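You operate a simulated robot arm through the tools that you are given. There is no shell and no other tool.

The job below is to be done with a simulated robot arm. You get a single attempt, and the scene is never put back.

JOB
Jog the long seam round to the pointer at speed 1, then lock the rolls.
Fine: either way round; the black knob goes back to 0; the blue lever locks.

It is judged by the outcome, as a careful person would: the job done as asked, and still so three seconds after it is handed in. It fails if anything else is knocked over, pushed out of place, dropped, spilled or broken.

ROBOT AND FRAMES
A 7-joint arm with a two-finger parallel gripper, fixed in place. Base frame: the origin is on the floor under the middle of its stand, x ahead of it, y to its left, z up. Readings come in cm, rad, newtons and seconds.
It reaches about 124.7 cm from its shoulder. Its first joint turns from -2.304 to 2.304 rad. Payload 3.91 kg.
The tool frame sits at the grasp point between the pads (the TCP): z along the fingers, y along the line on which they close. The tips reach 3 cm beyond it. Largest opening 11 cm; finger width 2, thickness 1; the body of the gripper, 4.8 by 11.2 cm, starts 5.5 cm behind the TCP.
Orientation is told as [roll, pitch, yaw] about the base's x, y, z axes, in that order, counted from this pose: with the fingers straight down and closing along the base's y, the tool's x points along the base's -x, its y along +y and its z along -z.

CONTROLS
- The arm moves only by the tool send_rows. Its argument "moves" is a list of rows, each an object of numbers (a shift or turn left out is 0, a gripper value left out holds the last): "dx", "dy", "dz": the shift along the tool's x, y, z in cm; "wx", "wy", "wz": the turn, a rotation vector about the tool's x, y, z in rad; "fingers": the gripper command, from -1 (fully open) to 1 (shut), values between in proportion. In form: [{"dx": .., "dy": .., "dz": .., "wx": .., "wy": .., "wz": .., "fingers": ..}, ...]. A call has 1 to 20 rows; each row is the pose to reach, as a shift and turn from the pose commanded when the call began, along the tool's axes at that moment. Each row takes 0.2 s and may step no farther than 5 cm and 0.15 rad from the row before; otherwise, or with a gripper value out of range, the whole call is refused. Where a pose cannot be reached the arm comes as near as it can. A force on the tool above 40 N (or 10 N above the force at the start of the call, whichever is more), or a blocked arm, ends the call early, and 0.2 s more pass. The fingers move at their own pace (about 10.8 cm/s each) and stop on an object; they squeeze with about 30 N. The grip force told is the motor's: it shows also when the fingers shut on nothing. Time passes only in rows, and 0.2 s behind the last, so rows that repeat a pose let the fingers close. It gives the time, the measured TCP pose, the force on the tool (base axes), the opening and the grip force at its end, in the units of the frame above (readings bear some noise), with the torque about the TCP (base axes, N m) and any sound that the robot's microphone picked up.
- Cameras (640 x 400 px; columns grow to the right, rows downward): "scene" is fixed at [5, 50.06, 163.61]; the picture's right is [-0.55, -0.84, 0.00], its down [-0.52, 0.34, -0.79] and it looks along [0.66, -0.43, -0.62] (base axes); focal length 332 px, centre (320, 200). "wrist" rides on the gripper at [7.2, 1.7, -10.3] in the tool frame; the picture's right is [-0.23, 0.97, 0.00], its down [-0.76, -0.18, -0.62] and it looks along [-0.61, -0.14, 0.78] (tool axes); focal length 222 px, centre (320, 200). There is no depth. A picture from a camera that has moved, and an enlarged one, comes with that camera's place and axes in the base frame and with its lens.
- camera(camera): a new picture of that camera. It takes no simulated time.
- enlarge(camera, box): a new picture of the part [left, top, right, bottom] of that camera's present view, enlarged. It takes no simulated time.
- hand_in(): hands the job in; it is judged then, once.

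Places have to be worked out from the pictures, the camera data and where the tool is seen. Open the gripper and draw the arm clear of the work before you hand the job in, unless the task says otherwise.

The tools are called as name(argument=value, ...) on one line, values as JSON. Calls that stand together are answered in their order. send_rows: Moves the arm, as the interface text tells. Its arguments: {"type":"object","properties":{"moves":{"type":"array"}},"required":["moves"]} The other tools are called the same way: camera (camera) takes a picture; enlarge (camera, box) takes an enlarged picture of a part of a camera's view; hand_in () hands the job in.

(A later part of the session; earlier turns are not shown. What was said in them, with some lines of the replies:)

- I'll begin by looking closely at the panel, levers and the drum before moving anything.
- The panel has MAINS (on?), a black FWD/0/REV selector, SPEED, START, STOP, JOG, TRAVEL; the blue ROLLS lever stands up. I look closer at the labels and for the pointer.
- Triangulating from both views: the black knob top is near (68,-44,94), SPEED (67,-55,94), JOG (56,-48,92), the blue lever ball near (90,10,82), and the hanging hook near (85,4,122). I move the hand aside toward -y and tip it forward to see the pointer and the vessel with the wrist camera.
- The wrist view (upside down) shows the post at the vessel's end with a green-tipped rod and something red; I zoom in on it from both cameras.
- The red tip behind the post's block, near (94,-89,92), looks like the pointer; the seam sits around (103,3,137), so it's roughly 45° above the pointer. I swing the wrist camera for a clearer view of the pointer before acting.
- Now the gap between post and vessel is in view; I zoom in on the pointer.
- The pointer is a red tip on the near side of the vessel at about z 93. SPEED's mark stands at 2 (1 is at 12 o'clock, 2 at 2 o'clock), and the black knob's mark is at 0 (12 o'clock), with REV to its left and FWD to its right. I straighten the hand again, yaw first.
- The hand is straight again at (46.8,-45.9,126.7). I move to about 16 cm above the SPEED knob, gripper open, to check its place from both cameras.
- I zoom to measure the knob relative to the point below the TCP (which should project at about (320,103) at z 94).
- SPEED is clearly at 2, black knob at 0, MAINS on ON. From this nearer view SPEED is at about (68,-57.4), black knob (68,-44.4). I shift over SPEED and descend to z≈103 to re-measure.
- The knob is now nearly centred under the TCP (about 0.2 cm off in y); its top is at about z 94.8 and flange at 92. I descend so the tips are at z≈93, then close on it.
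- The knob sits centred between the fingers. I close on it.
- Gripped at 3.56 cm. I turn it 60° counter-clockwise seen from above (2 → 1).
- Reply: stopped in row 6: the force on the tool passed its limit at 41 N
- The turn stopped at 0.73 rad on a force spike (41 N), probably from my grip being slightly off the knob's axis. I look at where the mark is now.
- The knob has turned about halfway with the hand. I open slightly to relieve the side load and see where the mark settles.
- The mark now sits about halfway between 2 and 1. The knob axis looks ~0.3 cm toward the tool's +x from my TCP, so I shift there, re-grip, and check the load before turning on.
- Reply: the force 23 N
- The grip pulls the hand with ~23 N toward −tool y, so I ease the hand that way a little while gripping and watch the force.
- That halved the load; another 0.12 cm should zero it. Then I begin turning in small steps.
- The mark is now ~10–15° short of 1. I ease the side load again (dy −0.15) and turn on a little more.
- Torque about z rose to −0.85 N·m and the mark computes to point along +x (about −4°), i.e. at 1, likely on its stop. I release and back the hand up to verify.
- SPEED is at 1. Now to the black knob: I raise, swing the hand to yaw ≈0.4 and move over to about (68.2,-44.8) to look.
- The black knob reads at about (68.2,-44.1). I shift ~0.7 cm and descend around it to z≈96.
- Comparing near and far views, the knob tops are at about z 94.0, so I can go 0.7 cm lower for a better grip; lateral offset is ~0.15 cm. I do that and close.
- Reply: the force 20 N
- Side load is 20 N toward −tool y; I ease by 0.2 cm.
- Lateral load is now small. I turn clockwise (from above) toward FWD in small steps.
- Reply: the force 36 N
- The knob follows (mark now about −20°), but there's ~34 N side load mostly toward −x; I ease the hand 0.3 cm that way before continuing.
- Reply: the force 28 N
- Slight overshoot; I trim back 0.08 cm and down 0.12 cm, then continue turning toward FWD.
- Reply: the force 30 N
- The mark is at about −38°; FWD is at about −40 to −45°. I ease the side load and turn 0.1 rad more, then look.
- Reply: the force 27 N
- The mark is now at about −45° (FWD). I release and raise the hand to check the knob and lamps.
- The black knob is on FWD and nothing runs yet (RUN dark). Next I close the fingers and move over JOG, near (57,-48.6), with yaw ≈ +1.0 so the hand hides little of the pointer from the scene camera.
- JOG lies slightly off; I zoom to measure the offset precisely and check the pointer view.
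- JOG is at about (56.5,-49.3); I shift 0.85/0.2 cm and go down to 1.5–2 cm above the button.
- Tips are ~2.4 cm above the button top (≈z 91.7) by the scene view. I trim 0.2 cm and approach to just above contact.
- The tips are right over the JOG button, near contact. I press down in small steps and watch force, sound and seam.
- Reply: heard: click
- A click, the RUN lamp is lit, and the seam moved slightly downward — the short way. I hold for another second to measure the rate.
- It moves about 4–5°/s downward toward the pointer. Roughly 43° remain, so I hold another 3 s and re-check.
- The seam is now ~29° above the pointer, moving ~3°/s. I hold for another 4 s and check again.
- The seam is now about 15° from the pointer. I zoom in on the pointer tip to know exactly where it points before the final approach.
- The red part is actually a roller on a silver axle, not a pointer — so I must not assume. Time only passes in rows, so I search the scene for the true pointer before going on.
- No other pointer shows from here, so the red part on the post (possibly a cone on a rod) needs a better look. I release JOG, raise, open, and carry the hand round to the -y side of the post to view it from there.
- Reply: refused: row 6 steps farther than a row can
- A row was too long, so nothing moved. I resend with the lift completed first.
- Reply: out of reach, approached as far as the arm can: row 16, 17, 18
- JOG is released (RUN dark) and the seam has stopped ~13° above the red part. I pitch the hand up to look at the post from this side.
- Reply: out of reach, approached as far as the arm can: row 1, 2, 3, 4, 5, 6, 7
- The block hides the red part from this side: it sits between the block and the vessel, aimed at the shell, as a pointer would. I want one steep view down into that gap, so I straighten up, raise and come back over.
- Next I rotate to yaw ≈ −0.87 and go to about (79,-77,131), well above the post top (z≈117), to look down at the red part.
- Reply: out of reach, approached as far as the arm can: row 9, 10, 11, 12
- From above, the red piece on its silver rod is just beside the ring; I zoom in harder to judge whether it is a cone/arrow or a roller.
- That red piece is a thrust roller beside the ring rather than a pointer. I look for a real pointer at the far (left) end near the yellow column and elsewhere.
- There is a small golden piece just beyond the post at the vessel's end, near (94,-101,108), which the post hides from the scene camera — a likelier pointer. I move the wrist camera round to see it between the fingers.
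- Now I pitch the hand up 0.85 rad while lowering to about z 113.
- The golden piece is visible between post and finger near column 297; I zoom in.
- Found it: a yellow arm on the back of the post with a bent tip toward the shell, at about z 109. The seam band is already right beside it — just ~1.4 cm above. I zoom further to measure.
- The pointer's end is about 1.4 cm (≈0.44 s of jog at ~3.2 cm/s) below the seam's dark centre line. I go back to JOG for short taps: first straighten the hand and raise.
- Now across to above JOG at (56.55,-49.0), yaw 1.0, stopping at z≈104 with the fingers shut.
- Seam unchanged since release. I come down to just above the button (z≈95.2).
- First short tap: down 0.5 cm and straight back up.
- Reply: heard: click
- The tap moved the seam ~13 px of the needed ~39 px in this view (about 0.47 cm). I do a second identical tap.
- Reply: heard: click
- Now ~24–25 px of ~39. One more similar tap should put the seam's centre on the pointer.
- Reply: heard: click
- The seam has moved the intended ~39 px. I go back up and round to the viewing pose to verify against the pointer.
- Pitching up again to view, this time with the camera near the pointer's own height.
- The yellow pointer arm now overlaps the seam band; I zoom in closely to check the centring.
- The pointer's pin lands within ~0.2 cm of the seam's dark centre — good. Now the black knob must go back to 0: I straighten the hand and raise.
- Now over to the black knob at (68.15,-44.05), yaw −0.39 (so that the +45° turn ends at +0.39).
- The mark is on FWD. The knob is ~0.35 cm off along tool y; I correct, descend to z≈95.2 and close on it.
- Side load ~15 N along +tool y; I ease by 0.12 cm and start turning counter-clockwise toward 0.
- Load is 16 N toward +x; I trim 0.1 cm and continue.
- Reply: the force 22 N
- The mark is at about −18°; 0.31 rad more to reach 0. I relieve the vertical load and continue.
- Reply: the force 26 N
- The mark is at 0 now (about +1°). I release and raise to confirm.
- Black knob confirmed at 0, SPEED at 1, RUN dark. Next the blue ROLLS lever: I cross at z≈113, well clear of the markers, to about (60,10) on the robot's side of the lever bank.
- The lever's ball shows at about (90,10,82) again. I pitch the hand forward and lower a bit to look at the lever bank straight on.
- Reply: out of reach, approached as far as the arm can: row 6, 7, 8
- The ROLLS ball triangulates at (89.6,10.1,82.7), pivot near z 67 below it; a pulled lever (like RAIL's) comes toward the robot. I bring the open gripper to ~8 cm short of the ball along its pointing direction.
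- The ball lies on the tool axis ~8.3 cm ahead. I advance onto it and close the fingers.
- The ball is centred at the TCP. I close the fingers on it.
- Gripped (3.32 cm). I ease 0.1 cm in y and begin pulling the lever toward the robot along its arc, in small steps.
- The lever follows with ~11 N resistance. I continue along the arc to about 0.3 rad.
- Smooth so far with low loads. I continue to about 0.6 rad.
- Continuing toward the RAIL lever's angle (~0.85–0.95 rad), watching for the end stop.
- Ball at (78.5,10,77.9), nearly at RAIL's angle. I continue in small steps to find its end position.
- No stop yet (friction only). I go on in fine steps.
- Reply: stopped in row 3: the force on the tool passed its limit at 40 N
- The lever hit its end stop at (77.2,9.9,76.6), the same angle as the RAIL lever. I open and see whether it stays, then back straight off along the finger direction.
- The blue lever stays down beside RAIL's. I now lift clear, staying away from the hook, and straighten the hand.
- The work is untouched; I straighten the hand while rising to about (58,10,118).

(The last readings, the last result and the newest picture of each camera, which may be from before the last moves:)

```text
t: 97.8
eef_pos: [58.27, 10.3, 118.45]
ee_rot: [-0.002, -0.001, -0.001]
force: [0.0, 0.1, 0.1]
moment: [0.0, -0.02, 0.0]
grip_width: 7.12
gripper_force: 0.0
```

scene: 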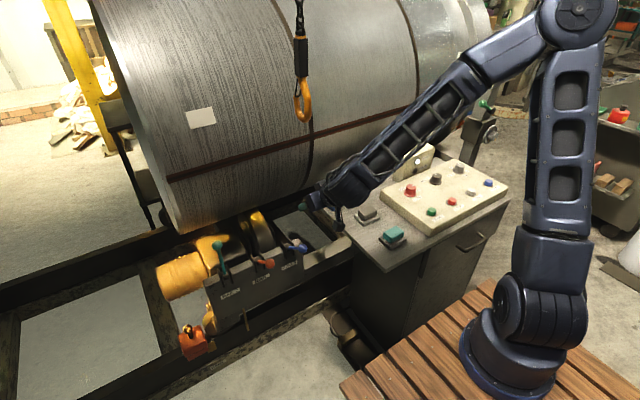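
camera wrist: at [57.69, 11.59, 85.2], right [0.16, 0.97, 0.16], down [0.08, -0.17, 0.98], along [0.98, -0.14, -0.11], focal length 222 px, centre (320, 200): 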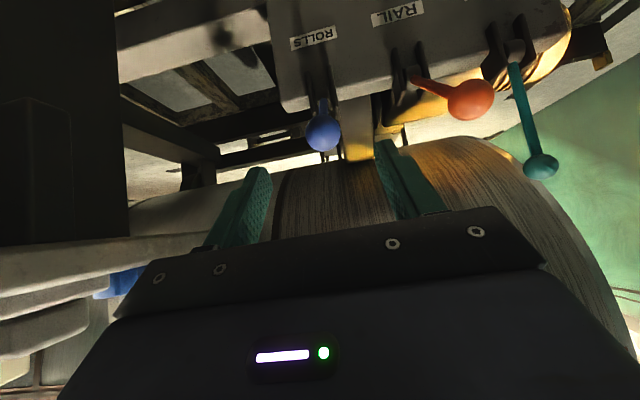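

Now back to a clear pose near the start, (47,-34,127), gripper open.

send_rows(moves=[{"dx": 1.1, "dy": -4.4, "dz": -0.9, "fingers": -1}, {"dx": 2.3, "dy": -8.9, "dz": -1.7}, {"dx": 3.4, "dy": -13.3, "dz": -2.6}, {"dx": 4.5, "dy": -17.7, "dz": -3.4}, {"dx": 5.7, "dy": -22.2, "dz": -4.3}, {"dx": 6.8, "dy": -26.6, "dz": -5.1}, {"dx": 7.9, "dy": -31, "dz": -6}, {"dx": 9, "dy": -35.4, "dz": -6.8}, {"dx": 10.2, "dy": -39.9, "dz": -7.7}, {"dx": 11.3, "dy": -44.3, "dz": -8.5}, {"dx": 11.3, "dy": -44.3, "dz": -8.5}])

camera(camera="scene")

enlarge(camera="scene", box=[455, 70, 495, 100])

enlarge(camera="scene", box=[200, 190, 320, 290])

enlarge(camera="scene", box=[310, 130, 520, 260])

```text
t: 100.2
eef_pos: [47.02, -33.97, 127.44]
ee_rot: [-0.004, -0.001, -0.001]
force: [0.7, -0.1, -0.8]
moment: [-0.01, -0.02, -0.02]
grip_width: 11.02
gripper_force: 0.2
```

```text
taken
```

scene: 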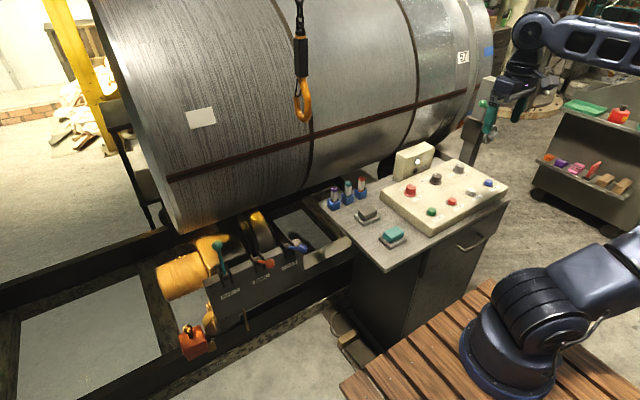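

```text
13.33 times, centred on (475, 85) of scene
camera zoom: at [5.0, 50.06, 163.61], right [-0.55, -0.84, 0.0], down [-0.52, 0.34, -0.79], along [0.66, -0.43, -0.62], focal length 4431 px, centre (-1747, 1733)
```

zoom: 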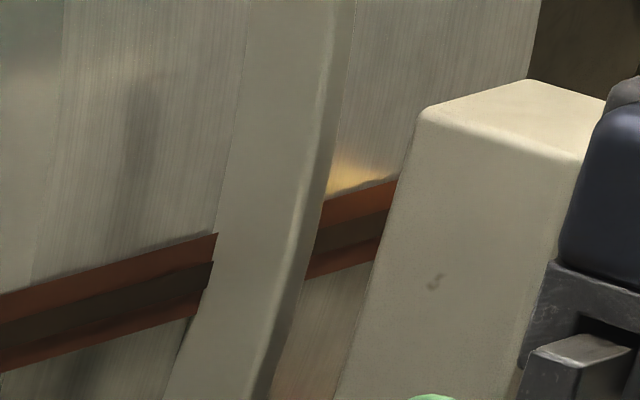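

```text
4.00 times, centred on (260, 240) of scene
camera zoom: at [5.0, 50.06, 163.61], right [-0.55, -0.84, 0.0], down [-0.52, 0.34, -0.79], along [0.66, -0.43, -0.62], focal length 1329 px, centre (560, 40)
```

zoom: 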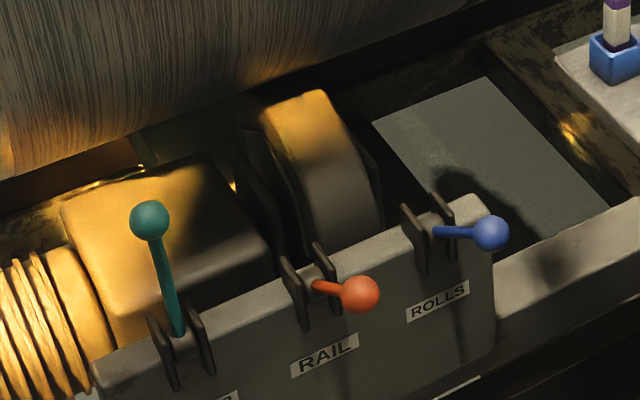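

```text
3.05 times, centred on (415, 195) of scene
camera zoom: at [5.0, 50.06, 163.61], right [-0.55, -0.84, 0.0], down [-0.52, 0.34, -0.79], along [0.66, -0.43, -0.62], focal length 1013 px, centre (30, 215)
```

zoom: 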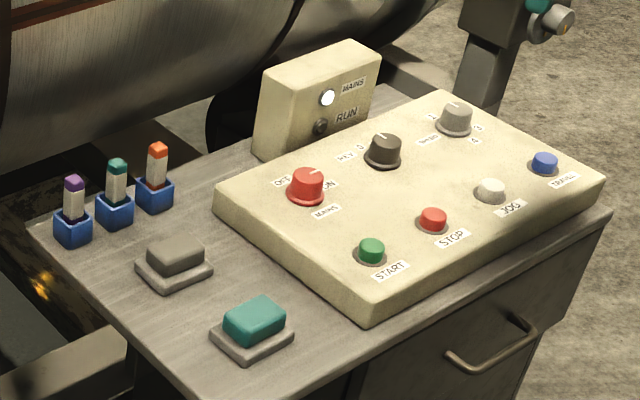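

I have one more look with everything released: the seam is unchanged at the pointer (same pixels as when I checked it there), SPEED at 1, black knob at 0, RUN dark, the blue lever down at the same ~50° as RAIL, and markers, hook and the rest are in place. The gripper is open and clear, so I hand in.

hand_in()

```text
The job is handed in.
```

The long seam is at the pointer, the rolls are locked, and the job is handed in.

- **Speed:** the SPEED knob was at 2, so I turned it to 1 before jogging.
- **Seam:** I jogged it down the short way on FWD. At my last close look its centre was about 0.2 cm from the pointer. It had not moved when I checked again from the scene camera after locking. The pointer is the yellow arm behind the post; the red part I first took for it is a roller.
- **Black knob:** back at 0, with the RUN lamp dark.
- **Blue lever:** pulled to its end stop, at the same angle as the RAIL lever next to it. It stayed there when released. There was no click or label to confirm it, so I took that position as locked.
- **Finish:** the gripper is open, the arm is clear of the work, and I saw nothing knocked or moved.
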